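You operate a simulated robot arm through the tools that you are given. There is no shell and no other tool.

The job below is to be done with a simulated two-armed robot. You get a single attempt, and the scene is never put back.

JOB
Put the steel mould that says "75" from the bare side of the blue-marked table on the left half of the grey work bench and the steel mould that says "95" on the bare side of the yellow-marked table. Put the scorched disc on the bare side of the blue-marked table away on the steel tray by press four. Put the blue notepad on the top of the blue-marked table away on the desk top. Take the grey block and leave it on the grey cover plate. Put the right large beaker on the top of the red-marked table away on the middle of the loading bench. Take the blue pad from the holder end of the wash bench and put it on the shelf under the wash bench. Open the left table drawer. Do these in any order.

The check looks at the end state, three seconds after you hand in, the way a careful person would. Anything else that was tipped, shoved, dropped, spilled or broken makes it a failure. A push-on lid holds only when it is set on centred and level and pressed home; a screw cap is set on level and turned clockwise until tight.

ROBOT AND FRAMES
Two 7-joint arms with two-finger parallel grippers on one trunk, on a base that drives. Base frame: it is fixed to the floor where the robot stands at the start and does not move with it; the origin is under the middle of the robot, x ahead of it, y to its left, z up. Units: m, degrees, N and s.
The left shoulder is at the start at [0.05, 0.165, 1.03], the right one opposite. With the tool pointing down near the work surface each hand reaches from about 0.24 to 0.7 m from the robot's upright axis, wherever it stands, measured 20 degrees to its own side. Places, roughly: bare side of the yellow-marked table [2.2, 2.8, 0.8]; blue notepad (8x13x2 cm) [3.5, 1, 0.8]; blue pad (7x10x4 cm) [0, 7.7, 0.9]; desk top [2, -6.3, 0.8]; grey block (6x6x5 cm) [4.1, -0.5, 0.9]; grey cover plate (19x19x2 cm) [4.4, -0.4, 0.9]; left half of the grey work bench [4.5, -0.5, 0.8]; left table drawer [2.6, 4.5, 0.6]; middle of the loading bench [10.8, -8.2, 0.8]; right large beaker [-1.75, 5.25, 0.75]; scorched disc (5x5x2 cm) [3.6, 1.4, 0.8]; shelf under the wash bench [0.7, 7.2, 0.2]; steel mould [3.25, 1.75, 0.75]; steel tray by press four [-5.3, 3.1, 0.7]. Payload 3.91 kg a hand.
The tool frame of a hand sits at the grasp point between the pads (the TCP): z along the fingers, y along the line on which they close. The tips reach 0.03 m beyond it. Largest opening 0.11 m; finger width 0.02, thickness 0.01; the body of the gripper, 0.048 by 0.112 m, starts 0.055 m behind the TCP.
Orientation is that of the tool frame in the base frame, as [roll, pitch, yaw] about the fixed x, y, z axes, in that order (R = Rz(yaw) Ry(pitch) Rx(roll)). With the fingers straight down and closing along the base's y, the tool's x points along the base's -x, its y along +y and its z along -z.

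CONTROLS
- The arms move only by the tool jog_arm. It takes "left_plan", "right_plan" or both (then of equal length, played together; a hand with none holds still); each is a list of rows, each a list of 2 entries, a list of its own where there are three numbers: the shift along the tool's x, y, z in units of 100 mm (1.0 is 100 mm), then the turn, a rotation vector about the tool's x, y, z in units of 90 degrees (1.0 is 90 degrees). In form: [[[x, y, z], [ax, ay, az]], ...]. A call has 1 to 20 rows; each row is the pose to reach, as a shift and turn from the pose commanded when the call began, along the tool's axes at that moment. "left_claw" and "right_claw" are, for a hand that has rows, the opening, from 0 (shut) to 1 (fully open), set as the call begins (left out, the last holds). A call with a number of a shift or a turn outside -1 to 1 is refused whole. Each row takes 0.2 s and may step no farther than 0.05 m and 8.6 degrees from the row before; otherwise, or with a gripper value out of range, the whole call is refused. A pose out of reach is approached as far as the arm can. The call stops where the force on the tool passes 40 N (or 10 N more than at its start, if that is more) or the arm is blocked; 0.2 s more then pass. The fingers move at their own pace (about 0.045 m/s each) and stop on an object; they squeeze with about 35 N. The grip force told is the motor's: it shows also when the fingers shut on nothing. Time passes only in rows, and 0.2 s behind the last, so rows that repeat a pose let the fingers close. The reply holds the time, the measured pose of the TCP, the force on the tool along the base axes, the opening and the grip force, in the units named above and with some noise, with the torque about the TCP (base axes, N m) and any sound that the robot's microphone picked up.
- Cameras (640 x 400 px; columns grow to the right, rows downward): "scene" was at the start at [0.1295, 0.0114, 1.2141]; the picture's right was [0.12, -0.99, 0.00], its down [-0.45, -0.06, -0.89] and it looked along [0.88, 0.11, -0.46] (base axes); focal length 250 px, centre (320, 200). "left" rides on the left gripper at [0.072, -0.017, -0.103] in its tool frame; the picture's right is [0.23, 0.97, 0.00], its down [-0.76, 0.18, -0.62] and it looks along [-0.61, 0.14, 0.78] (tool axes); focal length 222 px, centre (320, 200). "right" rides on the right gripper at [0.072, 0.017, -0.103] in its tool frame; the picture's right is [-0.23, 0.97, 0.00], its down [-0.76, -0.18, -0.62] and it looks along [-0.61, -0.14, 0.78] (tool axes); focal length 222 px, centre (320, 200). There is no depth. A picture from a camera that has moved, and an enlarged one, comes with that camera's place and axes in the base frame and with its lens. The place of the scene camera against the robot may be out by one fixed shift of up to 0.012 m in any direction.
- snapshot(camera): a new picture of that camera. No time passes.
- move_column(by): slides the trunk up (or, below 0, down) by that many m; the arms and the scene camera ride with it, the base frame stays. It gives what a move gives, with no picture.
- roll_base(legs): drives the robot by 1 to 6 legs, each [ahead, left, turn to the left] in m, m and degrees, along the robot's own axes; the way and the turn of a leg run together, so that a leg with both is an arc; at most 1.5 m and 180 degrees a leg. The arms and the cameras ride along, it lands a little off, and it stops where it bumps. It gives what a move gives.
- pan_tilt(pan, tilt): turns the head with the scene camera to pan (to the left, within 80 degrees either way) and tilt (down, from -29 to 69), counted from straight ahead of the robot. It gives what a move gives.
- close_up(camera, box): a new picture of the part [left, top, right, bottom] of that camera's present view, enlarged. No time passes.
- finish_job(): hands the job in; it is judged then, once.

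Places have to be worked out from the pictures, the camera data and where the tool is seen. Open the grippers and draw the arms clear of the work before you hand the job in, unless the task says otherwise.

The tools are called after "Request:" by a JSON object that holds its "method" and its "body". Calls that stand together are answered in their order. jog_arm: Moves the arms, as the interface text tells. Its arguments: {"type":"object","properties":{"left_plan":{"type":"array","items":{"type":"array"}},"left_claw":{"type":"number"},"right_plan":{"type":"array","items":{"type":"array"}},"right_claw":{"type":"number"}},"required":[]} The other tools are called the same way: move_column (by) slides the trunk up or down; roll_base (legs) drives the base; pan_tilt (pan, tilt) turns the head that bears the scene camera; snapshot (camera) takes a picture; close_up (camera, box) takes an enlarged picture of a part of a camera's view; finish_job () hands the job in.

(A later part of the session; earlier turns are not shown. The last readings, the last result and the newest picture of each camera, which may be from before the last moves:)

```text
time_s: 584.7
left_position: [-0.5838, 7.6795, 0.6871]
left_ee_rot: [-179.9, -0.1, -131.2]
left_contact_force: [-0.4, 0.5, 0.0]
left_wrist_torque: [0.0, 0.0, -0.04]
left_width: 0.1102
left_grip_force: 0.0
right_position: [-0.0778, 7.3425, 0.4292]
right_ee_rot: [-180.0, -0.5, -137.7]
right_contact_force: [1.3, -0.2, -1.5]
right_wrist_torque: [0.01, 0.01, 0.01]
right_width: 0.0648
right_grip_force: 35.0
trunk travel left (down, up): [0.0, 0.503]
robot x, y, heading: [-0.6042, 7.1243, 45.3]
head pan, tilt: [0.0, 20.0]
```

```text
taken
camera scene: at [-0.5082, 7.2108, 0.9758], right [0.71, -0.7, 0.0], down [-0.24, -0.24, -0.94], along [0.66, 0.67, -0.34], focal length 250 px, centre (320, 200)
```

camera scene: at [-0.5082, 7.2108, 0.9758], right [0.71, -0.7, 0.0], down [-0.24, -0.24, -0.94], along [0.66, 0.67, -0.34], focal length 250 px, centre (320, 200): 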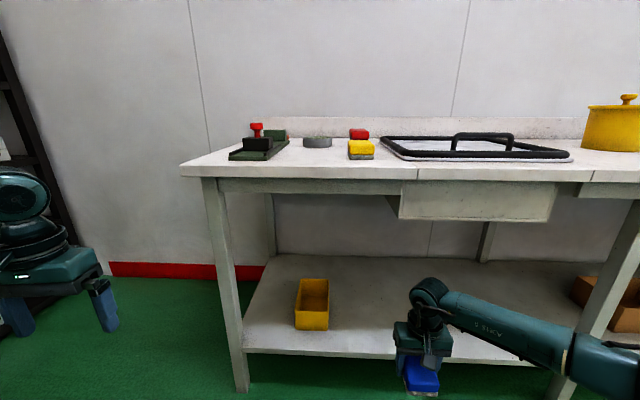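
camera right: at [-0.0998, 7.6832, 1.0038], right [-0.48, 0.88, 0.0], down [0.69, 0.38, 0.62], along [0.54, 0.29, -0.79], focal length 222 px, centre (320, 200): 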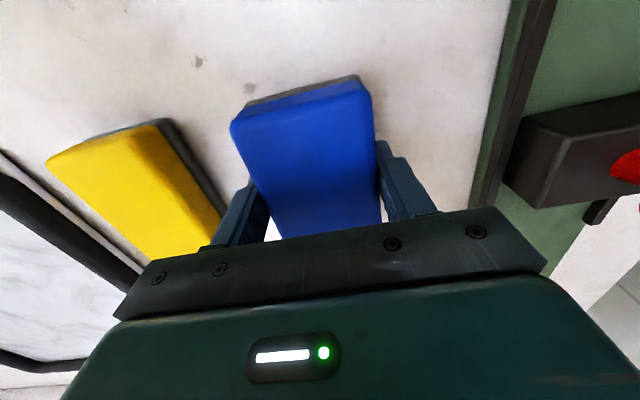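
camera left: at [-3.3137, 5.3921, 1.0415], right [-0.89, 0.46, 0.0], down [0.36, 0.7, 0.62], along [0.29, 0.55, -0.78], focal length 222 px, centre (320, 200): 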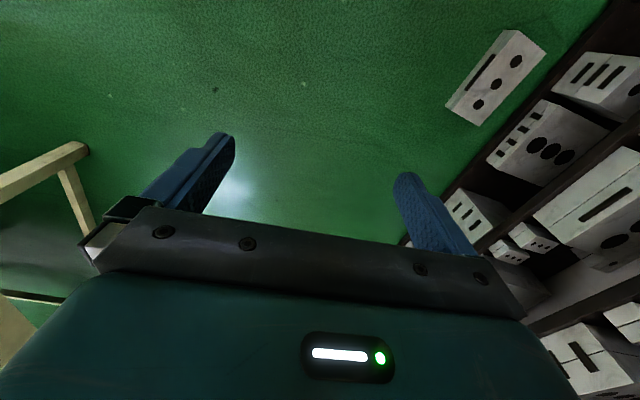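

The arm is low with its forearm to the right. I lower another 10 cm and check the forearm height against the bench.

Request:
{"method": "jog_arm", "body": {"right_plan": [[[0, 0, 0.2], [0, 0, 0]], [[0, 0, 0.4], [0, 0, 0]], [[0, 0, 0.6], [0, 0, 0]], [[0, 0, 0.8], [0, 0, 0]], [[0, 0, 1.0], [0, 0, 0]]]}}

Request:
{"method": "pan_tilt", "body": {"pan": -25, "tilt": 40}}

Request:
{"method": "snapshot", "body": {"camera": "scene"}}

Request:
{"method": "snapshot", "body": {"camera": "right"}}

```text
time_s: 585.9
left_position: [-0.5832, 7.6802, 0.6866]
left_ee_rot: [-180.0, -0.1, -131.2]
left_contact_force: [0.2, 0.4, 0.9]
left_wrist_torque: [0.05, 0.01, 0.03]
left_width: 0.11
left_grip_force: 0.0
right_position: [-0.0781, 7.3421, 0.3295]
right_ee_rot: [-180.0, -0.4, -137.8]
right_contact_force: [0.2, 0.0, -0.7]
right_wrist_torque: [-0.02, -0.01, 0.0]
right_width: 0.0646
right_grip_force: 34.7
trunk travel left (down, up): [0.0, 0.503]
robot x, y, heading: [-0.6033, 7.1206, 45.3]
head pan, tilt: [0.0, 20.0]
```

```text
time_s: 586.8
left_position: [-0.5831, 7.6796, 0.6867]
left_ee_rot: [-179.9, -0.1, -131.2]
left_contact_force: [-0.2, 0.5, 0.0]
left_wrist_torque: [0.01, 0.02, -0.04]
left_width: 0.1099
left_grip_force: 0.0
right_position: [-0.0777, 7.3413, 0.3292]
right_ee_rot: [-179.9, -0.5, -137.7]
right_contact_force: [0.4, -0.1, -0.6]
right_wrist_torque: [-0.01, -0.01, -0.01]
right_width: 0.0646
right_grip_force: 35.4
trunk travel left (down, up): [0.0, 0.503]
robot x, y, heading: [-0.6029, 7.1235, 45.3]
head pan, tilt: [-25.0, 40.0]
```

```text
taken
camera scene: at [-0.494, 7.1742, 0.9444], right [0.35, -0.94, 0.0], down [-0.6, -0.22, -0.77], along [0.72, 0.27, -0.64], focal length 250 px, centre (320, 200)
```

scene: 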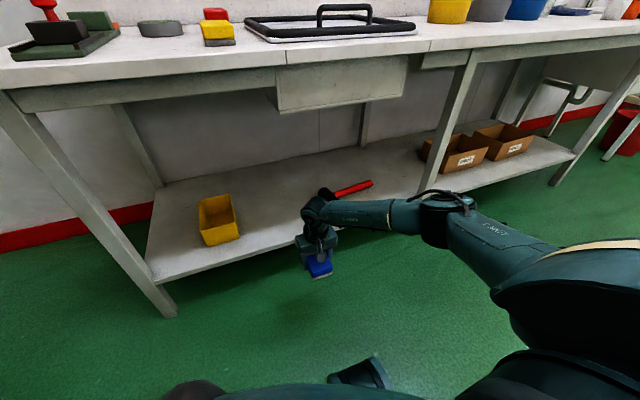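

```text
taken
camera right: at [-0.1408, 7.3065, 0.4342], right [-0.49, 0.87, 0.0], down [0.69, 0.38, 0.62], along [0.54, 0.3, -0.79], focal length 222 px, centre (320, 200)
```

right: 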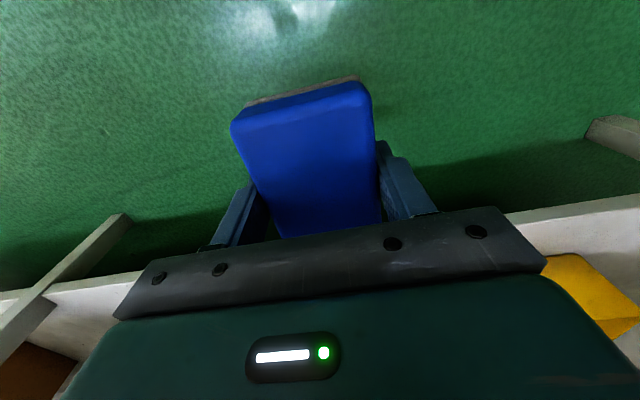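

The forearm sits at about z=0.5, well under the bench and clear of the legs. I drive 0.3 m ahead to bring the pad over the shelf.

Request:
{"method": "roll_base", "body": {"legs": [[0.3, 0, 0]]}}

Request:
{"method": "snapshot", "body": {"camera": "scene"}}

Request:
{"method": "snapshot", "body": {"camera": "right"}}

```text
time_s: 588.9
left_position: [-0.3723, 7.8911, 0.6868]
left_ee_rot: [-180.0, -0.2, -131.1]
left_contact_force: [0.2, -0.3, -0.2]
left_wrist_torque: [-0.02, 0.02, 0.0]
left_width: 0.1096
left_grip_force: 0.0
right_position: [0.1326, 7.554, 0.3303]
right_ee_rot: [179.9, -0.5, -137.8]
right_contact_force: [0.5, -0.5, 0.0]
right_wrist_torque: [-0.01, 0.0, 0.0]
right_width: 0.0647
right_grip_force: 35.8
trunk travel left (down, up): [0.0, 0.503]
robot x, y, heading: [-0.393, 7.3363, 45.2]
head pan, tilt: [-25.0, 40.0]
```

```text
taken
camera scene: at [-0.2834, 7.3861, 0.9444], right [0.35, -0.94, 0.0], down [-0.6, -0.22, -0.77], along [0.72, 0.26, -0.64], focal length 250 px, centre (320, 200)
```

scene: 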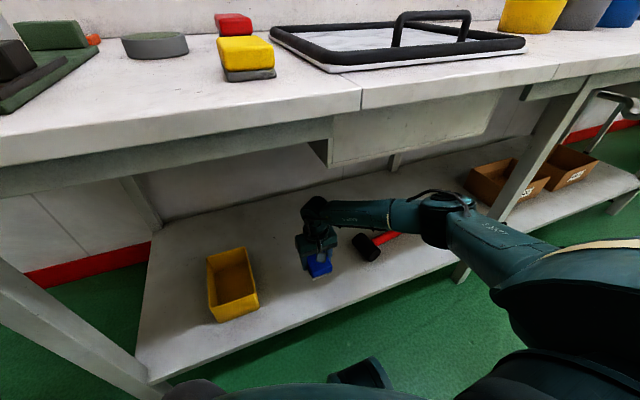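

```text
taken
camera right: at [0.0699, 7.5181, 0.434], right [-0.49, 0.87, 0.0], down [0.69, 0.38, 0.62], along [0.54, 0.3, -0.79], focal length 222 px, centre (320, 200)
```

right: 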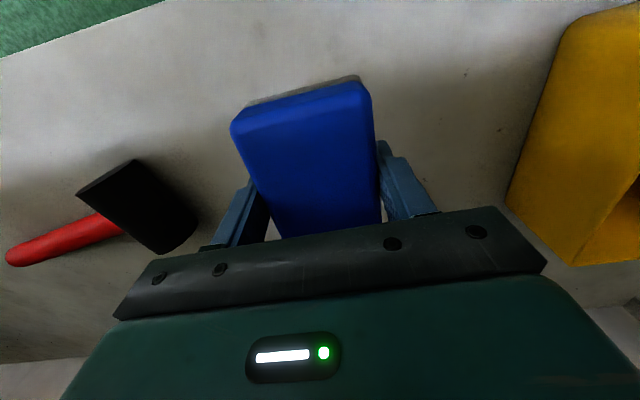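

The pad is between the hammer and the yellow bin with clear space. I lower 8.5 cm and then feel for the shelf.

Request:
{"method": "jog_arm", "body": {"right_plan": [[[0, 0, 0.2], [0, 0, 0]], [[0, 0, 0.4], [0, 0, 0]], [[0, 0, 0.6], [0, 0, 0]], [[0, 0, 0.75], [0, 0, 0]], [[0, 0, 0.85], [0, 0, 0]], [[0, 0, 0.89], [0, 0, 0]], [[0, 0, 0.92], [0, 0, 0]]]}}

```text
time_s: 590.0
left_position: [-0.372, 7.8913, 0.6872]
left_ee_rot: [-179.8, 0.0, -131.3]
left_contact_force: [0.0, 0.5, 0.2]
left_wrist_torque: [0.02, 0.02, 0.01]
left_width: 0.11
left_grip_force: 0.0
right_position: [0.1348, 7.5529, 0.2547]
right_ee_rot: [180.0, -0.7, -138.0]
right_contact_force: [-9.3, -9.6, 24.0]
right_wrist_torque: [-0.1, -0.64, -0.15]
right_width: 0.0647
right_grip_force: 35.2
trunk travel left (down, up): [0.0, 0.503]
robot x, y, heading: [-0.3915, 7.3371, 45.2]
head pan, tilt: [-25.0, 40.0]
stopped in row 5 (right hand): the force on the tool passed its limit at 53 N (the readings are from after the stop); the commanded pose is now the measured one
```

Contact at TCP 0.255, so the shelf is at ≈0.225. I check the picture before releasing.

Request:
{"method": "snapshot", "body": {"camera": "right"}}

Request:
{"method": "snapshot", "body": {"camera": "scene"}}

```text
taken
camera right: at [0.0704, 7.5179, 0.3599], right [-0.48, 0.87, 0.0], down [0.69, 0.38, 0.61], along [0.54, 0.3, -0.79], focal length 222 px, centre (320, 200)
```

right: 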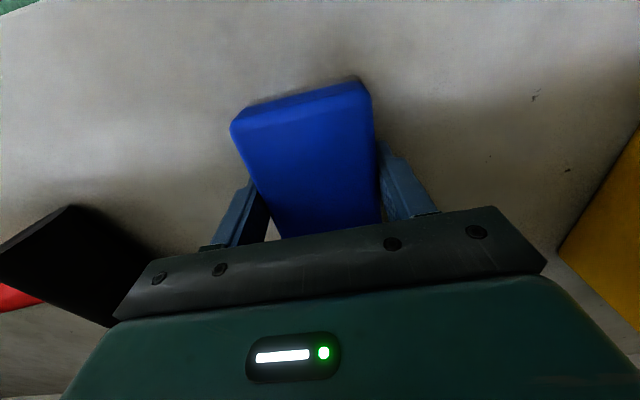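

```text
taken
camera scene: at [-0.285, 7.3852, 0.9451], right [0.34, -0.94, 0.0], down [-0.6, -0.22, -0.77], along [0.72, 0.26, -0.64], focal length 250 px, centre (320, 200)
```

scene: 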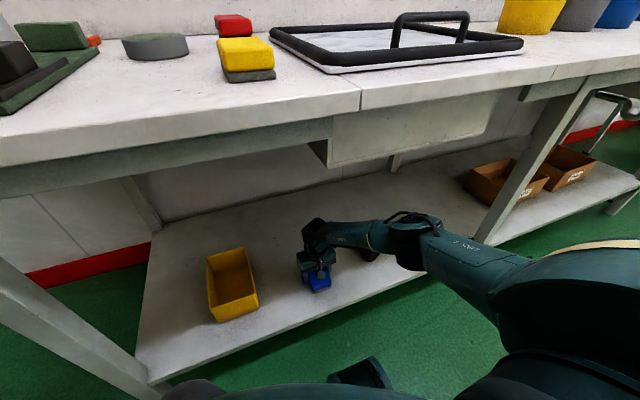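

The pad is down on the shelf, the hammer and bin are untouched. I ease up 4 mm, open partway (~8.5 cm) and rise 8 cm.

Request:
{"method": "jog_arm", "body": {"right_plan": [[[0, 0, -0.03], [0, 0, 0]], [[0, 0, -0.04], [0, 0, 0]]]}}

Request:
{"method": "jog_arm", "body": {"right_plan": [[[0, 0, 0], [0, 0, 0]], [[0, 0, 0], [0, 0, 0]], [[0, 0, 0], [0, 0, 0]], [[0, 0, -0.1], [0, 0, 0]], [[0, 0, -0.3], [0, 0, 0]], [[0, 0, -0.5], [0, 0, 0]], [[0, 0, -0.7], [0, 0, 0]], [[0, 0, -0.85], [0, 0, 0]]], "right_claw": 0.77}}

Request:
{"method": "snapshot", "body": {"camera": "right"}}

```text
time_s: 590.6
left_position: [-0.3711, 7.8917, 0.6869]
left_ee_rot: [-179.9, -0.1, -131.3]
left_contact_force: [-0.6, -0.2, -1.2]
left_wrist_torque: [-0.02, 0.01, 0.05]
left_width: 0.1101
left_grip_force: 0.2
right_position: [0.1316, 7.5538, 0.255]
right_ee_rot: [-180.0, -0.7, -137.8]
right_contact_force: [1.2, 0.2, 0.7]
right_wrist_torque: [0.03, -0.09, 0.03]
right_width: 0.0644
right_grip_force: 35.1
trunk travel left (down, up): [0.0, 0.503]
robot x, y, heading: [-0.3906, 7.3347, 45.1]
head pan, tilt: [-25.0, 40.0]
```

```text
time_s: 592.4
left_position: [-0.3717, 7.8927, 0.6879]
left_ee_rot: [-179.9, -0.1, -131.3]
left_contact_force: [-0.4, -0.3, 0.3]
left_wrist_torque: [-0.01, 0.01, -0.02]
left_width: 0.1098
left_grip_force: 0.0
right_position: [0.1353, 7.5552, 0.3408]
right_ee_rot: [-180.0, -0.8, -137.9]
right_contact_force: [0.8, 0.0, -0.4]
right_wrist_torque: [0.01, -0.02, 0.01]
right_width: 0.0848
right_grip_force: 0.0
trunk travel left (down, up): [0.0, 0.503]
robot x, y, heading: [-0.3929, 7.3365, 45.3]
head pan, tilt: [-25.0, 40.0]
```

```text
taken
camera right: at [0.0718, 7.5195, 0.4463], right [-0.48, 0.87, 0.0], down [0.69, 0.38, 0.61], along [0.54, 0.3, -0.79], focal length 222 px, centre (320, 200)
```

right: 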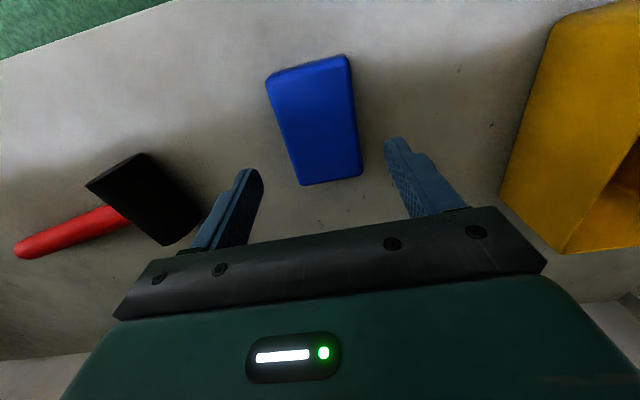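

The blue pad lies on the shelf. I back out 0.35 m, raise the trunk and bring the right hand back up.

Request:
{"method": "roll_base", "body": {"legs": [[-0.38, 0, 0]]}}

Request:
{"method": "move_column", "body": {"by": 0.25}}

Request:
{"method": "jog_arm", "body": {"right_plan": [[[0, 0, -0.25], [0, 0, 0]], [[0, 0, -0.5], [0, 0, 0]], [[0, 0, -0.75], [0, 0, 0]], [[0, 0, -1.0], [0, 0, 0]]], "right_claw": 1.0}}

Request:
{"method": "jog_arm", "body": {"right_plan": [[[0, 0, -0.25], [0, 0, 0]], [[0, 0, -0.5], [0, 0, 0]], [[0, 0, -0.75], [0, 0, 0]], [[0, 0, -1.0], [0, 0, 0]]]}}

Request:
{"method": "jog_arm", "body": {"right_plan": [[[0, 0, -0.25], [0, 0, 0]], [[0, 0, -0.5], [0, 0, 0]], [[0, 0, -0.75], [0, 0, 0]], [[0, 0, -1.0], [0, 0, 0]]]}}

Request:
{"method": "jog_arm", "body": {"right_plan": [[[0, 0, -0.25], [0, 0, 0]], [[0, 0, -0.5], [0, 0, 0]], [[0, 0, -0.75], [0, 0, 0]], [[0, 0, -1.0], [0, 0, 0]]]}}

Request:
{"method": "snapshot", "body": {"camera": "scene"}}

```text
time_s: 594.9
left_position: [-0.641, 7.6199, 0.6877]
left_ee_rot: [-179.8, -0.1, -131.6]
left_contact_force: [-0.3, 0.0, 0.4]
left_wrist_torque: [-0.01, 0.0, 0.0]
left_width: 0.1103
left_grip_force: 0.0
right_position: [-0.1368, 7.2784, 0.3401]
right_ee_rot: [179.8, -0.8, -138.4]
right_contact_force: [-0.5, 1.6, 0.5]
right_wrist_torque: [0.01, 0.01, -0.05]
right_width: 0.085
right_grip_force: 0.1
trunk travel left (down, up): [0.0, 0.503]
robot x, y, heading: [-0.6655, 7.063, 44.5]
head pan, tilt: [-25.0, 40.0]
```

```text
time_s: 597.4
left_position: [-0.641, 7.6185, 0.9367]
left_ee_rot: [-179.8, -0.1, -131.7]
left_contact_force: [-0.8, -0.2, 0.0]
left_wrist_torque: [0.01, 0.04, -0.01]
left_width: 0.1102
left_grip_force: 0.0
right_position: [-0.137, 7.2777, 0.5917]
right_ee_rot: [179.9, -0.7, -138.2]
right_contact_force: [0.6, 0.0, 0.0]
right_wrist_torque: [-0.01, 0.0, 0.01]
right_width: 0.0847
right_grip_force: 0.0
trunk travel left (down, up): [-0.25, 0.253]
robot x, y, heading: [-0.665, 7.0651, 44.7]
head pan, tilt: [-25.0, 40.0]
```

```text
time_s: 598.4
left_position: [-0.6419, 7.6196, 0.9363]
left_ee_rot: [-180.0, -0.1, -131.7]
left_contact_force: [0.5, -0.4, 0.2]
left_wrist_torque: [0.0, -0.01, 0.03]
left_width: 0.11
left_grip_force: 0.0
right_position: [-0.1365, 7.2792, 0.692]
right_ee_rot: [179.9, -0.8, -138.3]
right_contact_force: [-0.4, 1.0, 0.3]
right_wrist_torque: [0.0, 0.02, -0.02]
right_width: 0.1097
right_grip_force: 0.1
trunk travel left (down, up): [-0.25, 0.253]
robot x, y, heading: [-0.6676, 7.0647, 44.7]
head pan, tilt: [-25.0, 40.0]
```

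```text
time_s: 599.4
left_position: [-0.6401, 7.6182, 0.9369]
left_ee_rot: [-179.9, -0.2, -131.7]
left_contact_force: [0.5, 0.9, 0.2]
left_wrist_torque: [0.03, 0.02, 0.0]
left_width: 0.1098
left_grip_force: 0.0
right_position: [-0.1356, 7.2809, 0.792]
right_ee_rot: [179.9, -0.8, -138.4]
right_contact_force: [0.2, 0.1, 0.7]
right_wrist_torque: [0.01, -0.02, 0.03]
right_width: 0.1099
right_grip_force: 0.1
trunk travel left (down, up): [-0.25, 0.253]
robot x, y, heading: [-0.667, 7.067, 44.7]
head pan, tilt: [-25.0, 40.0]
```

```text
time_s: 600.4
left_position: [-0.6408, 7.6196, 0.9372]
left_ee_rot: [-180.0, -0.1, -131.6]
left_contact_force: [-0.2, 0.1, 0.4]
left_wrist_torque: [-0.03, 0.0, -0.01]
left_width: 0.11
left_grip_force: 0.0
right_position: [-0.1344, 7.2794, 0.892]
right_ee_rot: [-180.0, -0.7, -138.2]
right_contact_force: [-0.2, -0.2, 0.1]
right_wrist_torque: [-0.01, -0.04, 0.01]
right_width: 0.1103
right_grip_force: 0.0
trunk travel left (down, up): [-0.25, 0.253]
robot x, y, heading: [-0.669, 7.0598, 44.8]
head pan, tilt: [-25.0, 40.0]
```

```text
time_s: 601.4
left_position: [-0.641, 7.6182, 0.9375]
left_ee_rot: [-179.9, 0.0, -131.7]
left_contact_force: [0.1, -0.1, -0.4]
left_wrist_torque: [0.03, -0.01, -0.02]
left_width: 0.1098
left_grip_force: 0.0
right_position: [-0.1304, 7.2805, 0.9906]
right_ee_rot: [179.8, -0.9, -138.4]
right_contact_force: [0.2, 0.0, -1.0]
right_wrist_torque: [-0.02, -0.01, 0.03]
right_width: 0.1099
right_grip_force: 0.1
trunk travel left (down, up): [-0.25, 0.253]
robot x, y, heading: [-0.6678, 7.0653, 44.6]
head pan, tilt: [-25.0, 40.0]
```

```text
taken
camera scene: at [-0.5564, 7.1125, 1.1944], right [0.34, -0.94, 0.0], down [-0.6, -0.22, -0.77], along [0.72, 0.26, -0.64], focal length 250 px, centre (320, 200)
```

scene: 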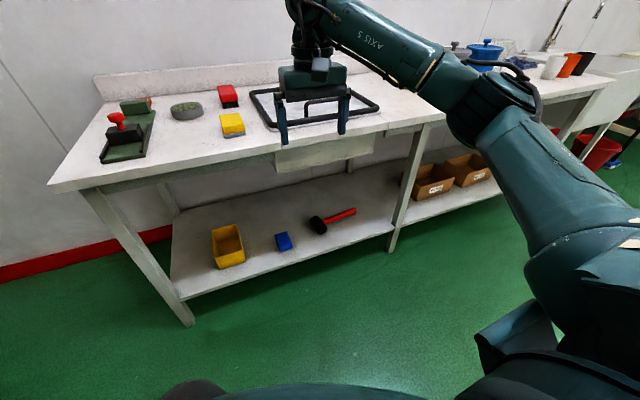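

The pad is on the shelf. Now the beaker: I turn right to face along the red-marked table's end and slide down the corridor, looking at the table.

Request:
{"method": "roll_base", "body": {"legs": [[-0.1, 0.15, 0], [0, 0, -89.6], [0, -1.3, 0]]}}

Request:
{"method": "pan_tilt", "body": {"pan": -20, "tilt": 25}}

Request:
{"method": "snapshot", "body": {"camera": "scene"}}

```text
time_s: 618.5
left_position: [-1.2091, 6.1524, 0.9369]
left_ee_rot: [-180.0, -0.1, 138.9]
left_contact_force: [0.8, 0.0, -1.1]
left_wrist_torque: [0.02, 0.01, -0.03]
left_width: 0.1098
left_grip_force: 0.0
right_position: [-1.5404, 5.6364, 0.9916]
right_ee_rot: [179.9, -0.9, 132.5]
right_contact_force: [-0.8, -0.2, 0.2]
right_wrist_torque: [0.02, -0.02, -0.01]
right_width: 0.1099
right_grip_force: 0.0
trunk travel left (down, up): [-0.25, 0.253]
robot x, y, heading: [-1.7659, 6.1661, -44.4]
head pan, tilt: [-25.0, 40.0]
```

```text
time_s: 619.3
left_position: [-1.2085, 6.1525, 0.9366]
left_ee_rot: [-179.8, -0.3, 139.0]
left_contact_force: [0.1, 0.4, -0.3]
left_wrist_torque: [0.0, 0.01, -0.02]
left_width: 0.11
left_grip_force: 0.0
right_position: [-1.5403, 5.6379, 0.992]
right_ee_rot: [179.9, -0.8, 132.5]
right_contact_force: [0.8, -1.1, -0.4]
right_wrist_torque: [0.0, 0.01, 0.0]
right_width: 0.1101
right_grip_force: 0.1
trunk travel left (down, up): [-0.25, 0.253]
robot x, y, heading: [-1.7638, 6.1686, -44.3]
head pan, tilt: [-20.0, 25.0]
```

```text
taken
camera scene: at [-1.6955, 6.067, 1.2177], right [-0.9, -0.43, 0.0], down [-0.18, 0.38, -0.91], along [0.39, -0.82, -0.42], focal length 250 px, centre (320, 200)
```

scene: 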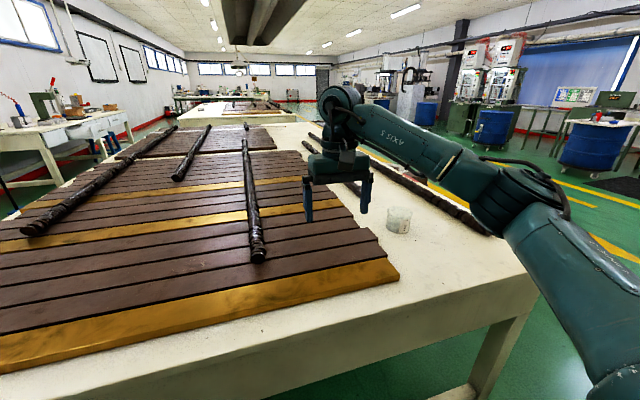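

One beaker is visible beyond the hand. I slide further right 0.65 m and look at the corner of the table.

Request:
{"method": "roll_base", "body": {"legs": [[0, -0.65, -0.5]]}}

Request:
{"method": "pan_tilt", "body": {"pan": 0, "tilt": 30}}

Request:
{"method": "snapshot", "body": {"camera": "scene"}}

Request:
{"method": "close_up", "body": {"camera": "scene", "box": [200, 100, 460, 260]}}

```text
time_s: 625.6
left_position: [-1.6833, 5.6703, 0.9377]
left_ee_rot: [-180.0, -0.1, 138.4]
left_contact_force: [0.3, 0.0, 0.8]
left_wrist_torque: [0.04, -0.01, 0.02]
left_width: 0.1098
left_grip_force: 0.0
right_position: [-2.0191, 5.159, 0.991]
right_ee_rot: [179.9, -0.8, 131.8]
right_contact_force: [-0.3, 0.0, -0.9]
right_wrist_torque: [0.02, 0.01, 0.02]
right_width: 0.1102
right_grip_force: 0.2
trunk travel left (down, up): [-0.25, 0.253]
robot x, y, heading: [-2.2386, 5.69, -45.1]
head pan, tilt: [-20.0, 25.0]
```

```text
time_s: 626.4
left_position: [-1.6828, 5.6702, 0.9381]
left_ee_rot: [-179.9, -0.1, 138.5]
left_contact_force: [0.4, -1.1, -0.8]
left_wrist_torque: [0.0, 0.0, 0.02]
left_width: 0.1101
left_grip_force: 0.0
right_position: [-2.019, 5.1589, 0.9915]
right_ee_rot: [179.9, -0.9, 131.9]
right_contact_force: [0.7, 0.5, 0.3]
right_wrist_torque: [0.01, 0.02, -0.02]
right_width: 0.1099
right_grip_force: 0.1
trunk travel left (down, up): [-0.25, 0.253]
robot x, y, heading: [-2.2407, 5.6949, -45.0]
head pan, tilt: [0.0, 30.0]
```

```text
taken
camera scene: at [-2.1453, 5.6092, 1.2098], right [-0.71, -0.7, 0.0], down [-0.35, 0.35, -0.87], along [0.61, -0.61, -0.5], focal length 250 px, centre (320, 200)
```

scene: 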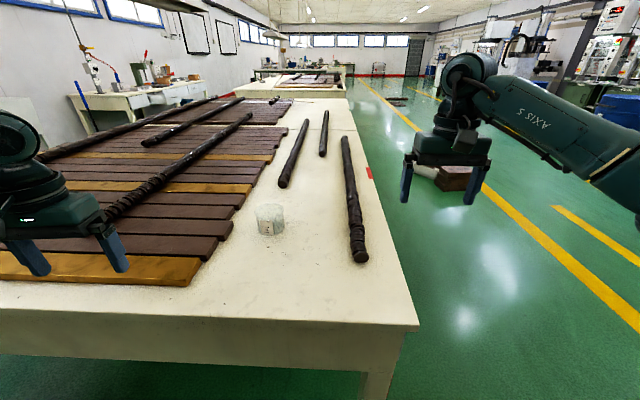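

```text
2.46 times, centred on (330, 180) of scene
camera zoom: at [-2.1453, 5.6092, 1.2098], right [-0.71, -0.7, 0.0], down [-0.35, 0.35, -0.87], along [0.61, -0.61, -0.5], focal length 615 px, centre (295, 249)
```

zoom: 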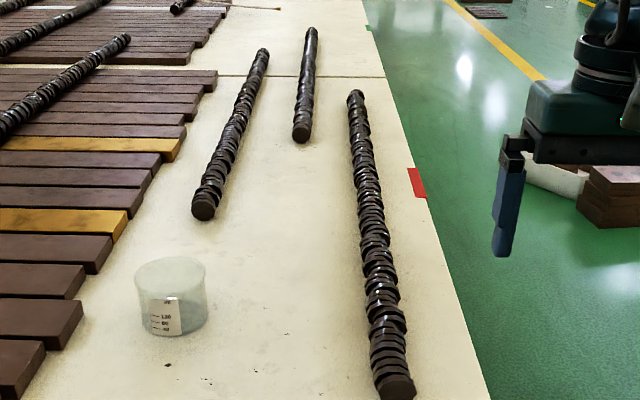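

One beaker with a graduated label is visible. The task says "right large beaker", so I look over the rest of the table for another.

Request:
{"method": "pan_tilt", "body": {"pan": 25, "tilt": 30}}

Request:
{"method": "snapshot", "body": {"camera": "scene"}}

Request:
{"method": "pan_tilt", "body": {"pan": 55, "tilt": 25}}

Request:
{"method": "snapshot", "body": {"camera": "scene"}}

Request:
{"method": "pan_tilt", "body": {"pan": -10, "tilt": 50}}

Request:
{"method": "snapshot", "body": {"camera": "scene"}}

```text
time_s: 627.3
left_position: [-1.6822, 5.6691, 0.937]
left_ee_rot: [-179.9, -0.1, 138.4]
left_contact_force: [-0.2, -0.5, 0.3]
left_wrist_torque: [0.01, 0.02, -0.03]
left_width: 0.1099
left_grip_force: 0.0
right_position: [-2.0201, 5.1583, 0.9914]
right_ee_rot: [179.9, -0.8, 131.8]
right_contact_force: [0.5, -0.4, -0.5]
right_wrist_torque: [0.01, 0.02, 0.0]
right_width: 0.11
right_grip_force: 0.0
trunk travel left (down, up): [-0.25, 0.253]
robot x, y, heading: [-2.2389, 5.6921, -45.1]
head pan, tilt: [25.0, 30.0]
```

```text
taken
camera scene: at [-2.1242, 5.6422, 1.2098], right [-0.35, -0.94, 0.0], down [-0.47, 0.17, -0.87], along [0.81, -0.3, -0.5], focal length 250 px, centre (320, 200)
```

scene: 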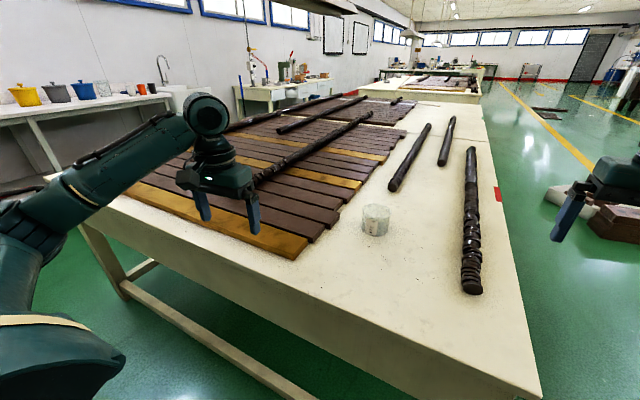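

```text
time_s: 628.3
left_position: [-1.6821, 5.6695, 0.9382]
left_ee_rot: [-179.8, -0.2, 138.4]
left_contact_force: [-0.4, -0.3, 0.1]
left_wrist_torque: [0.01, 0.02, 0.02]
left_width: 0.11
left_grip_force: 0.1
right_position: [-2.0192, 5.1587, 0.9917]
right_ee_rot: [-180.0, -0.9, 132.0]
right_contact_force: [0.9, -0.7, -0.3]
right_wrist_torque: [0.01, 0.01, 0.01]
right_width: 0.1097
right_grip_force: 0.1
trunk travel left (down, up): [-0.25, 0.253]
robot x, y, heading: [-2.2382, 5.6931, -45.2]
head pan, tilt: [55.0, 25.0]
```

```text
taken
camera scene: at [-2.1183, 5.6891, 1.2177], right [0.17, -0.99, 0.0], down [-0.42, -0.07, -0.91], along [0.89, 0.15, -0.42], focal length 250 px, centre (320, 200)
```

scene: 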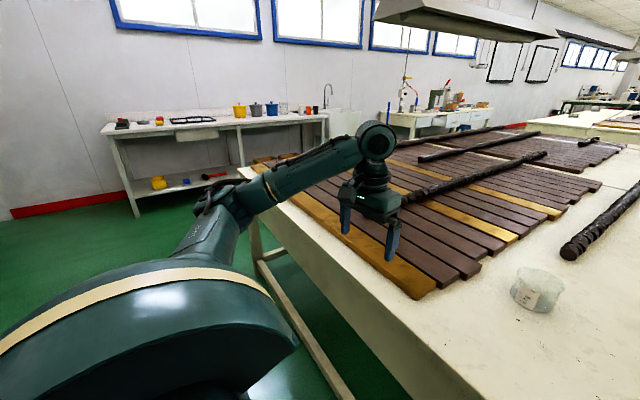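

```text
time_s: 629.6
left_position: [-1.682, 5.669, 0.9366]
left_ee_rot: [-180.0, 0.0, 138.3]
left_contact_force: [0.5, -0.6, -0.4]
left_wrist_torque: [-0.01, 0.03, 0.02]
left_width: 0.11
left_grip_force: 0.1
right_position: [-2.0199, 5.1582, 0.9914]
right_ee_rot: [179.9, -0.9, 131.9]
right_contact_force: [-0.3, 0.1, 0.1]
right_wrist_torque: [0.04, -0.01, -0.01]
right_width: 0.11
right_grip_force: 0.2
trunk travel left (down, up): [-0.25, 0.253]
robot x, y, heading: [-2.2348, 5.6954, -45.4]
head pan, tilt: [-10.0, 50.0]
```

```text
taken
camera scene: at [-2.165, 5.6102, 1.1802], right [-0.82, -0.57, 0.0], down [-0.44, 0.63, -0.64], along [0.37, -0.53, -0.77], focal length 250 px, centre (320, 200)
```

scene: 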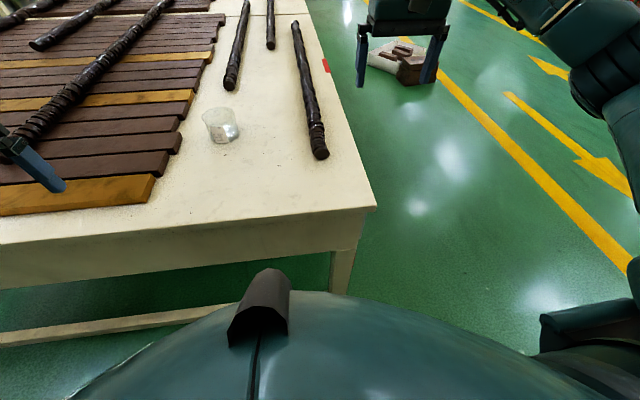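

Only this one beaker stands on the table, at ≈(-1.62, 5.29), matching the given place. I zoom to see its size and contents.

Request:
{"method": "close_up", "body": {"camera": "scene", "box": [180, 90, 280, 160]}}

```text
5.71 times, centred on (230, 125) of scene
camera zoom: at [-2.165, 5.6102, 1.1802], right [-0.82, -0.57, 0.0], down [-0.44, 0.63, -0.64], along [0.37, -0.53, -0.77], focal length 1427 px, centre (834, 629)
```

zoom: 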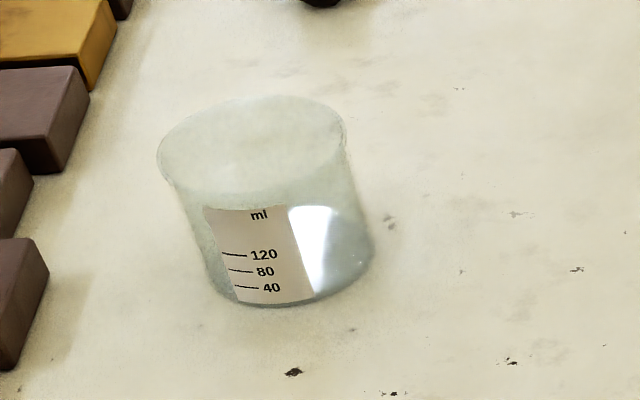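

The beaker is ~9 cm wide with a little liquid; I must keep it level and move gently. I shift so that the right hand lines up: 0.08 m ahead and 0.37 m left.

Request:
{"method": "roll_base", "body": {"legs": [[0.08, 0.374, 0]]}}

Request:
{"method": "snapshot", "body": {"camera": "right"}}

Request:
{"method": "snapshot", "body": {"camera": "scene"}}

```text
time_s: 633.5
left_position: [-1.3564, 5.8789, 0.9373]
left_ee_rot: [-180.0, -0.1, 138.2]
left_contact_force: [-0.6, 0.4, 0.2]
left_wrist_torque: [0.0, -0.01, -0.03]
left_width: 0.1099
left_grip_force: 0.0
right_position: [-1.6953, 5.3705, 0.9923]
right_ee_rot: [179.9, -0.8, 131.7]
right_contact_force: [0.0, 0.0, 0.1]
right_wrist_torque: [-0.02, -0.02, 0.01]
right_width: 0.1102
right_grip_force: 0.1
trunk travel left (down, up): [-0.25, 0.253]
robot x, y, heading: [-1.9101, 5.9081, -45.4]
head pan, tilt: [-10.0, 50.0]
```

```text
taken
camera right: at [-1.729, 5.4333, 1.0963], right [0.88, 0.48, 0.0], down [0.38, -0.69, 0.61], along [0.29, -0.54, -0.79], focal length 222 px, centre (320, 200)
```

right: 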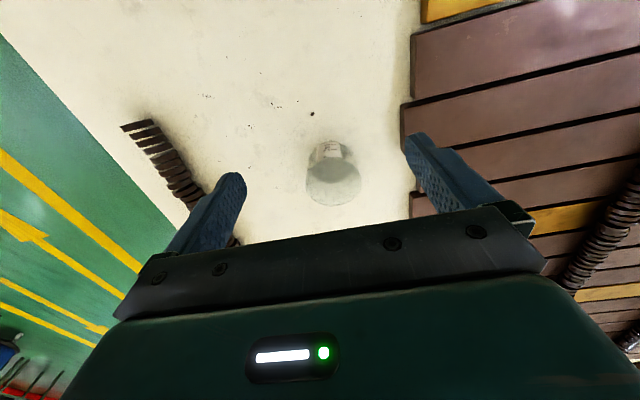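

```text
taken
camera scene: at [-1.839, 5.8216, 1.1802], right [-0.82, -0.57, 0.0], down [-0.44, 0.63, -0.64], along [0.37, -0.53, -0.77], focal length 250 px, centre (320, 200)
```

scene: 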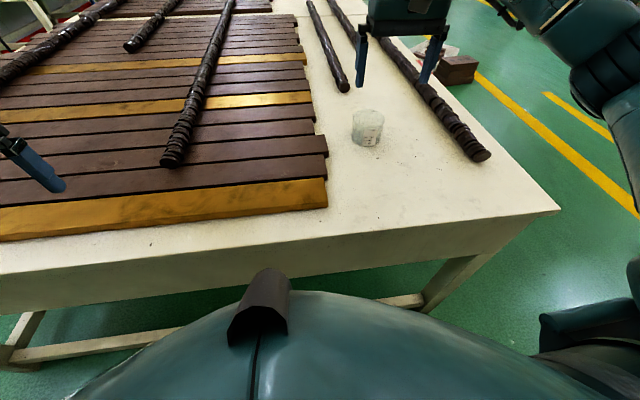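

The beaker is about 9.4 cm ahead of the right hand. I move over it, level the tool, and descend 4 cm to check.

Request:
{"method": "jog_arm", "body": {"right_plan": [[[-0.3, 0, 0], [0, -0.009, 0]], [[-0.6, -0.01, 0.1], [0, -0.009, 0]], [[-0.94, -0.02, 0.25], [0, -0.009, 0]], [[-0.94, -0.02, 0.4], [0, -0.009, 0]]]}}

Request:
{"method": "snapshot", "body": {"camera": "right"}}

Request:
{"method": "close_up", "body": {"camera": "right", "box": [220, 60, 420, 200]}}

```text
time_s: 634.5
left_position: [-1.3564, 5.8788, 0.9352]
left_ee_rot: [-179.9, -0.1, 138.1]
left_contact_force: [-0.3, -0.9, 0.0]
left_wrist_torque: [0.0, 0.01, 0.0]
left_width: 0.1099
left_grip_force: 0.1
right_position: [-1.6355, 5.2971, 0.95]
right_ee_rot: [180.0, 0.1, 131.8]
right_contact_force: [0.6, 0.1, 0.6]
right_wrist_torque: [0.0, -0.03, 0.04]
right_width: 0.1099
right_grip_force: 0.1
trunk travel left (down, up): [-0.25, 0.253]
robot x, y, heading: [-1.9112, 5.9092, -45.4]
head pan, tilt: [-10.0, 50.0]
```

```text
taken
camera right: at [-1.6705, 5.362, 1.0544], right [0.88, 0.48, 0.0], down [0.37, -0.69, 0.62], along [0.3, -0.55, -0.78], focal length 222 px, centre (320, 200)
```

right: 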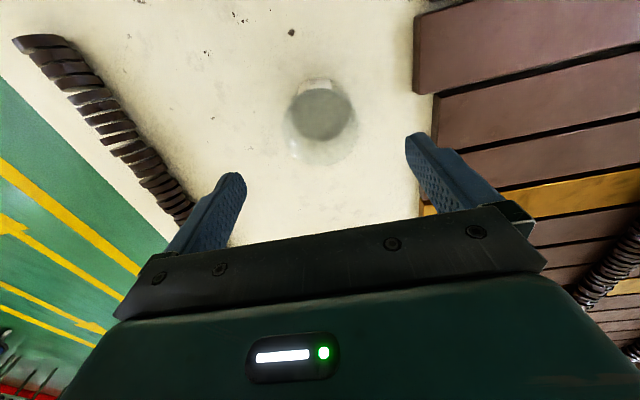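

```text
2.86 times, centred on (320, 130) of right
camera zoom: at [-1.6705, 5.362, 1.0544], right [0.88, 0.48, 0.0], down [0.37, -0.69, 0.62], along [0.3, -0.55, -0.78], focal length 635 px, centre (320, 400)
```

zoom: 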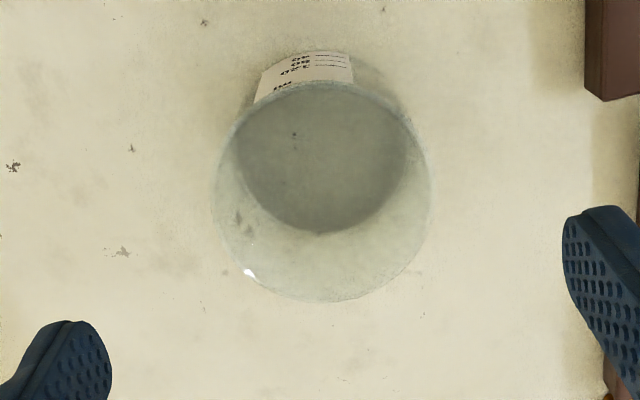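

The rim is ≈8 cm wide at z≈0.82; the beaker stands about 1.2 cm further forward. I correct and lower 6.5 cm, keeping the tips above the rim.

Request:
{"method": "jog_arm", "body": {"right_plan": [[[-0.11, -0.02, 0.1], [0, 0, 0]], [[-0.11, -0.02, 0.3], [0, 0, 0]], [[-0.11, -0.02, 0.5], [0, 0, 0]], [[-0.11, -0.02, 0.65], [0, 0, 0]]]}}

Request:
{"method": "close_up", "body": {"camera": "right", "box": [180, 60, 460, 240]}}

```text
time_s: 635.5
left_position: [-1.358, 5.8787, 0.9375]
left_ee_rot: [-180.0, -0.1, 138.1]
left_contact_force: [-0.3, 0.5, 1.1]
left_wrist_torque: [0.03, -0.03, 0.0]
left_width: 0.1101
left_grip_force: 0.1
right_position: [-1.6308, 5.2867, 0.8861]
right_ee_rot: [180.0, 0.1, 131.7]
right_contact_force: [-0.3, -0.1, 0.4]
right_wrist_torque: [0.0, -0.02, -0.02]
right_width: 0.11
right_grip_force: 0.1
trunk travel left (down, up): [-0.25, 0.253]
robot x, y, heading: [-1.9163, 5.9056, -45.2]
head pan, tilt: [-10.0, 50.0]
```

```text
2.22 times, centred on (320, 150) of right
camera zoom: at [-1.6648, 5.3529, 0.9891], right [0.88, 0.48, 0.0], down [0.37, -0.69, 0.62], along [0.3, -0.55, -0.78], focal length 494 px, centre (320, 311)
```

zoom: 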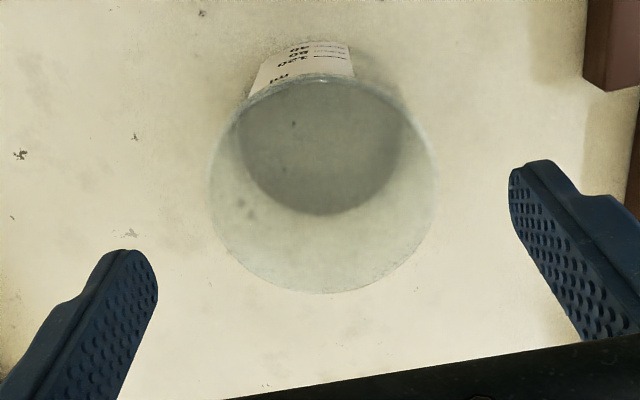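

Centred to ~1 mm with the rim at z≈0.823. I descend gently to TCP z≈0.80.

Request:
{"method": "jog_arm", "body": {"right_plan": [[[0, 0, 0.12], [0, 0, 0]], [[0, 0, 0.25], [0, 0, 0]], [[0, 0, 0.4], [0, 0, 0]], [[0, 0, 0.55], [0, 0, 0]], [[0, 0, 0.68], [0, 0, 0]], [[0, 0, 0.78], [0, 0, 0]], [[0, 0, 0.85], [0, 0, 0]]]}}

Request:
{"method": "snapshot", "body": {"camera": "right"}}

```text
time_s: 637.1
left_position: [-1.3561, 5.8791, 0.9362]
left_ee_rot: [-180.0, -0.1, 138.2]
left_contact_force: [0.7, -0.9, 0.1]
left_wrist_torque: [0.01, 0.01, 0.02]
left_width: 0.1099
left_grip_force: 0.0
right_position: [-1.6296, 5.2886, 0.7997]
right_ee_rot: [179.9, 0.1, 131.6]
right_contact_force: [0.7, -0.1, 0.6]
right_wrist_torque: [0.03, 0.02, -0.02]
right_width: 0.11
right_grip_force: 0.1
trunk travel left (down, up): [-0.25, 0.253]
robot x, y, heading: [-1.9164, 5.9081, -45.1]
head pan, tilt: [-10.0, 50.0]
```

```text
taken
camera right: at [-1.6638, 5.3536, 0.904], right [0.88, 0.48, 0.0], down [0.37, -0.69, 0.62], along [0.3, -0.55, -0.78], focal length 222 px, centre (320, 200)
```

right: 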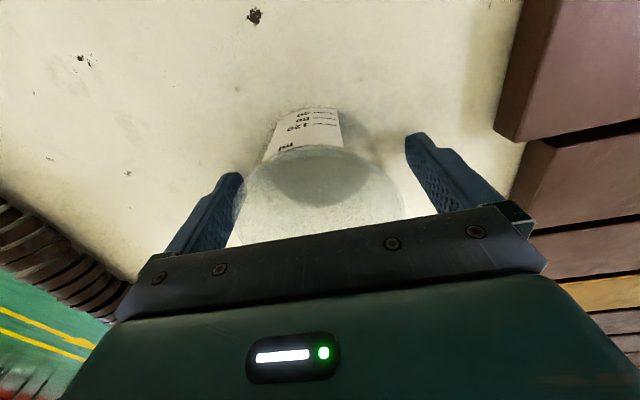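

The fingers straddle the beaker without touching. I close on it gently and do a slow test lift.

Request:
{"method": "jog_arm", "body": {"right_plan": [[[0, 0, 0], [0, 0, 0]], [[0, 0, 0], [0, 0, 0]], [[0, 0, 0], [0, 0, 0]], [[0, 0, 0], [0, 0, 0]], [[0, 0, 0], [0, 0, 0]]], "right_claw": 0.0}}

Request:
{"method": "jog_arm", "body": {"right_plan": [[[0, 0, -0.02], [0, 0, 0]], [[0, 0, -0.05], [0, 0, 0]], [[0, 0, -0.09], [0, 0, 0]], [[0, 0, -0.13], [0, 0, 0]], [[0, 0, -0.16], [0, 0, 0]], [[0, 0, -0.18], [0, 0, 0]]]}}

Request:
{"method": "snapshot", "body": {"camera": "right"}}

```text
time_s: 638.3
left_position: [-1.3564, 5.8795, 0.9373]
left_ee_rot: [-180.0, -0.1, 138.2]
left_contact_force: [0.4, -0.9, 0.0]
left_wrist_torque: [-0.01, 0.03, -0.01]
left_width: 0.1102
left_grip_force: 0.1
right_position: [-1.6301, 5.2889, 0.8009]
right_ee_rot: [180.0, 0.0, 131.6]
right_contact_force: [0.4, -0.1, 0.2]
right_wrist_torque: [-0.02, 0.0, -0.02]
right_width: 0.0822
right_grip_force: 35.2
trunk travel left (down, up): [-0.25, 0.253]
robot x, y, heading: [-1.913, 5.905, -45.1]
head pan, tilt: [-10.0, 50.0]
```

```text
time_s: 639.7
left_position: [-1.3567, 5.8789, 0.9362]
left_ee_rot: [-179.9, -0.1, 138.2]
left_contact_force: [-0.4, 0.2, 0.1]
left_wrist_torque: [-0.01, 0.02, -0.03]
left_width: 0.1101
left_grip_force: 0.1
right_position: [-1.6294, 5.2885, 0.8185]
right_ee_rot: [179.9, 0.0, 131.6]
right_contact_force: [-0.7, 1.2, -1.7]
right_wrist_torque: [-0.01, 0.0, 0.06]
right_width: 0.0819
right_grip_force: 35.4
trunk travel left (down, up): [-0.25, 0.253]
robot x, y, heading: [-1.9132, 5.9027, -45.3]
head pan, tilt: [-10.0, 50.0]
```

```text
taken
camera right: at [-1.6635, 5.3537, 0.9219], right [0.88, 0.48, 0.0], down [0.37, -0.69, 0.62], along [0.3, -0.55, -0.78], focal length 222 px, centre (320, 200)
```

right: 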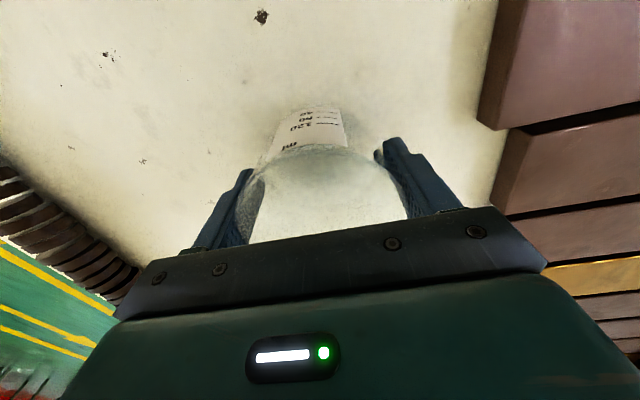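

The beaker is held level (82 mm, ~1.7 N). I lift it 10 cm more, slowly, then draw it back 10 cm.

Request:
{"method": "jog_arm", "body": {"right_plan": [[[0, 0, -0.04], [0, 0, 0]], [[0, 0, -0.1], [0, 0, 0]], [[0, 0, -0.18], [0, 0, 0]], [[0, 0, -0.27], [0, 0, 0]], [[0, 0, -0.36], [0, 0, 0]], [[0, 0, -0.45], [0, 0, 0]], [[0, 0, -0.54], [0, 0, 0]], [[0, 0, -0.63], [0, 0, 0]], [[0, 0, -0.72], [0, 0, 0]], [[0, 0, -0.81], [0, 0, 0]], [[0, 0, -0.9], [0, 0, 0]], [[0, 0, -0.96], [0, 0, 0]], [[0, 0, -1.0], [0, 0, 0]]]}}

Request:
{"method": "jog_arm", "body": {"right_plan": [[[0.04, 0, 0], [0, 0, 0]], [[0.1, 0, 0], [0, 0, 0]], [[0.18, 0, -0.05], [0, 0, 0]], [[0.27, 0, -0.1], [0, 0, 0]], [[0.36, 0, -0.15], [0, 0, 0]], [[0.45, 0, -0.2], [0, 0, 0]], [[0.54, 0, -0.25], [0, 0, 0]], [[0.63, 0, -0.3], [0, 0, 0]], [[0.72, 0, -0.35], [0, 0, 0]], [[0.81, 0, -0.4], [0, 0, 0]], [[0.9, 0, -0.45], [0, 0, 0]], [[0.96, 0, -0.48], [0, 0, 0]], [[1.0, 0, -0.5], [0, 0, 0]]]}}

Request:
{"method": "snapshot", "body": {"camera": "right"}}

```text
time_s: 642.5
left_position: [-1.3567, 5.878, 0.9368]
left_ee_rot: [-179.9, -0.1, 138.3]
left_contact_force: [-0.3, -0.7, 1.2]
left_wrist_torque: [0.0, 0.01, 0.0]
left_width: 0.11
left_grip_force: 0.0
right_position: [-1.629, 5.2883, 0.9179]
right_ee_rot: [179.9, 0.0, 131.6]
right_contact_force: [-0.2, 0.3, -1.6]
right_wrist_torque: [-0.04, 0.04, 0.04]
right_width: 0.0817
right_grip_force: 35.1
trunk travel left (down, up): [-0.25, 0.253]
robot x, y, heading: [-1.9127, 5.9065, -45.3]
head pan, tilt: [-10.0, 50.0]
```

```text
time_s: 645.3
left_position: [-1.3576, 5.8787, 0.9366]
left_ee_rot: [-179.8, -0.1, 138.2]
left_contact_force: [-0.6, -0.4, 0.7]
left_wrist_torque: [0.0, 0.0, 0.02]
left_width: 0.1102
left_grip_force: 0.1
right_position: [-1.6954, 5.3628, 0.9675]
right_ee_rot: [179.9, 0.0, 131.6]
right_contact_force: [0.1, 0.1, -1.5]
right_wrist_torque: [-0.01, 0.03, 0.02]
right_width: 0.0821
right_grip_force: 35.1
trunk travel left (down, up): [-0.25, 0.253]
robot x, y, heading: [-1.9153, 5.9084, -45.5]
head pan, tilt: [-10.0, 50.0]
```

```text
taken
camera right: at [-1.7298, 5.428, 1.0719], right [0.88, 0.48, 0.0], down [0.37, -0.69, 0.62], along [0.3, -0.55, -0.78], focal length 222 px, centre (320, 200)
```

right: 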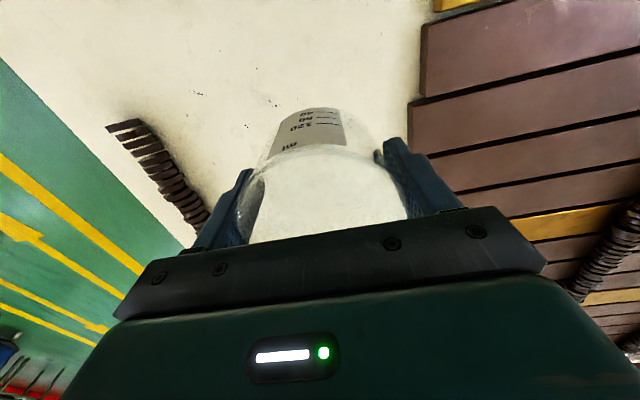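

The beaker is secure. I back off 5 cm and slide right out of the corridor, in two parts, keeping clear of the box stack.

Request:
{"method": "roll_base", "body": {"legs": [[-0.04, 0, 0.4], [0, -0.8, 0], [0.05, -0.8, 0]]}}

Request:
{"method": "pan_tilt", "body": {"pan": -60, "tilt": 30}}

Request:
{"method": "snapshot", "body": {"camera": "scene"}}

```text
time_s: 660.2
left_position: [-2.4707, 4.7424, 0.9365]
left_ee_rot: [-179.9, -0.2, 138.4]
left_contact_force: [-0.5, 0.5, -0.5]
left_wrist_torque: [0.0, 0.03, 0.0]
left_width: 0.11
left_grip_force: 0.1
right_position: [-2.8074, 4.2239, 0.9678]
right_ee_rot: [179.9, 0.0, 131.8]
right_contact_force: [0.4, 0.4, -1.8]
right_wrist_torque: [0.02, -0.01, 0.01]
right_width: 0.0823
right_grip_force: 35.1
trunk travel left (down, up): [-0.25, 0.253]
robot x, y, heading: [-3.0276, 4.7674, -45.3]
head pan, tilt: [-10.0, 50.0]
```

```text
time_s: 661.4
left_position: [-2.4704, 4.742, 0.9364]
left_ee_rot: [-179.9, -0.1, 138.5]
left_contact_force: [0.9, -0.4, 0.2]
left_wrist_torque: [0.0, 0.0, 0.01]
left_width: 0.1102
left_grip_force: 0.0
right_position: [-2.8082, 4.2245, 0.9671]
right_ee_rot: [179.9, 0.0, 131.8]
right_contact_force: [-0.6, -0.1, -2.3]
right_wrist_torque: [-0.01, 0.03, -0.02]
right_width: 0.0823
right_grip_force: 34.7
trunk travel left (down, up): [-0.25, 0.253]
robot x, y, heading: [-3.0279, 4.7648, -45.2]
head pan, tilt: [-60.0, 30.0]
```

```text
taken
camera scene: at [-3.0205, 4.6587, 1.2097], right [-0.97, 0.26, 0.0], down [0.13, 0.48, -0.87], along [-0.23, -0.84, -0.5], focal length 250 px, centre (320, 200)
```

scene: 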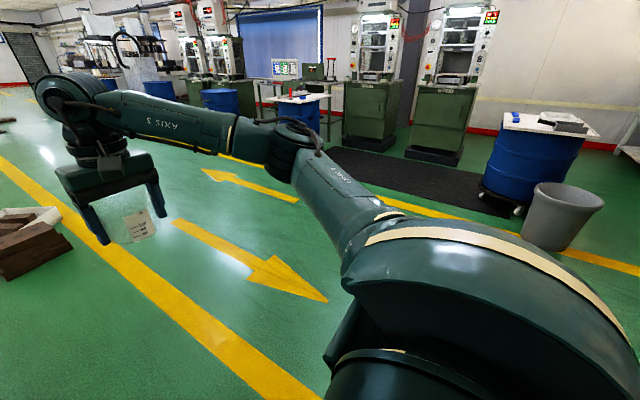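

The arm view shows the lane is clear. I continue right to v≈0.1, then ahead past the foam box, then shift to the table-side lane.

Request:
{"method": "roll_base", "body": {"legs": [[0, -1.12, 0], [1.35, 0, 0], [1.35, 0, 0], [1.3, 0, 0]]}}

Request:
{"method": "pan_tilt", "body": {"pan": 0, "tilt": 15}}

Request:
{"method": "snapshot", "body": {"camera": "scene"}}

```text
time_s: 690.4
left_position: [-0.3234, 1.1615, 0.9368]
left_ee_rot: [-179.9, 0.0, 139.4]
left_contact_force: [-0.1, -0.4, 0.6]
left_wrist_torque: [0.01, -0.03, -0.02]
left_width: 0.1101
left_grip_force: 0.2
right_position: [-0.6512, 0.64, 0.968]
right_ee_rot: [179.9, 0.1, 132.7]
right_contact_force: [-0.1, -0.2, -0.6]
right_wrist_torque: [-0.01, 0.03, -0.01]
right_width: 0.0823
right_grip_force: 34.7
trunk travel left (down, up): [-0.25, 0.253]
robot x, y, heading: [-0.8779, 1.1772, -44.2]
head pan, tilt: [-60.0, 30.0]
```

```text
time_s: 691.6
left_position: [-0.3231, 1.1619, 0.9375]
left_ee_rot: [-179.9, -0.1, 139.4]
left_contact_force: [0.0, -0.2, 0.1]
left_wrist_torque: [0.0, -0.01, 0.01]
left_width: 0.1099
left_grip_force: 0.1
right_position: [-0.651, 0.6377, 0.9682]
right_ee_rot: [179.9, -0.1, 132.7]
right_contact_force: [-0.7, -0.1, -1.4]
right_wrist_torque: [-0.02, -0.01, 0.03]
right_width: 0.0824
right_grip_force: 34.8
trunk travel left (down, up): [-0.25, 0.253]
robot x, y, heading: [-0.8797, 1.1787, -44.5]
head pan, tilt: [0.0, 15.0]
```

```text
taken
camera scene: at [-0.7821, 1.0921, 1.2339], right [-0.7, -0.72, 0.0], down [-0.19, 0.18, -0.97], along [0.69, -0.68, -0.26], focal length 250 px, centre (320, 200)
```

scene: 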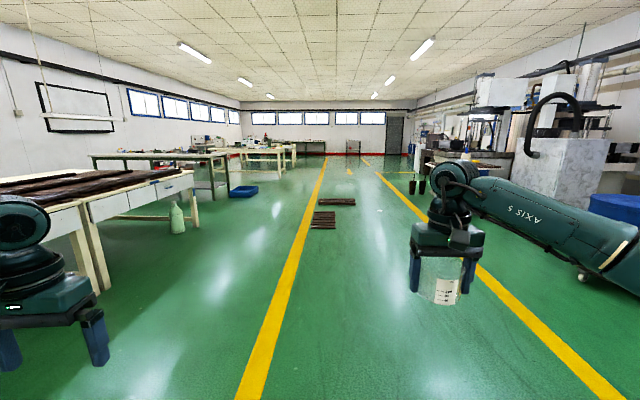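

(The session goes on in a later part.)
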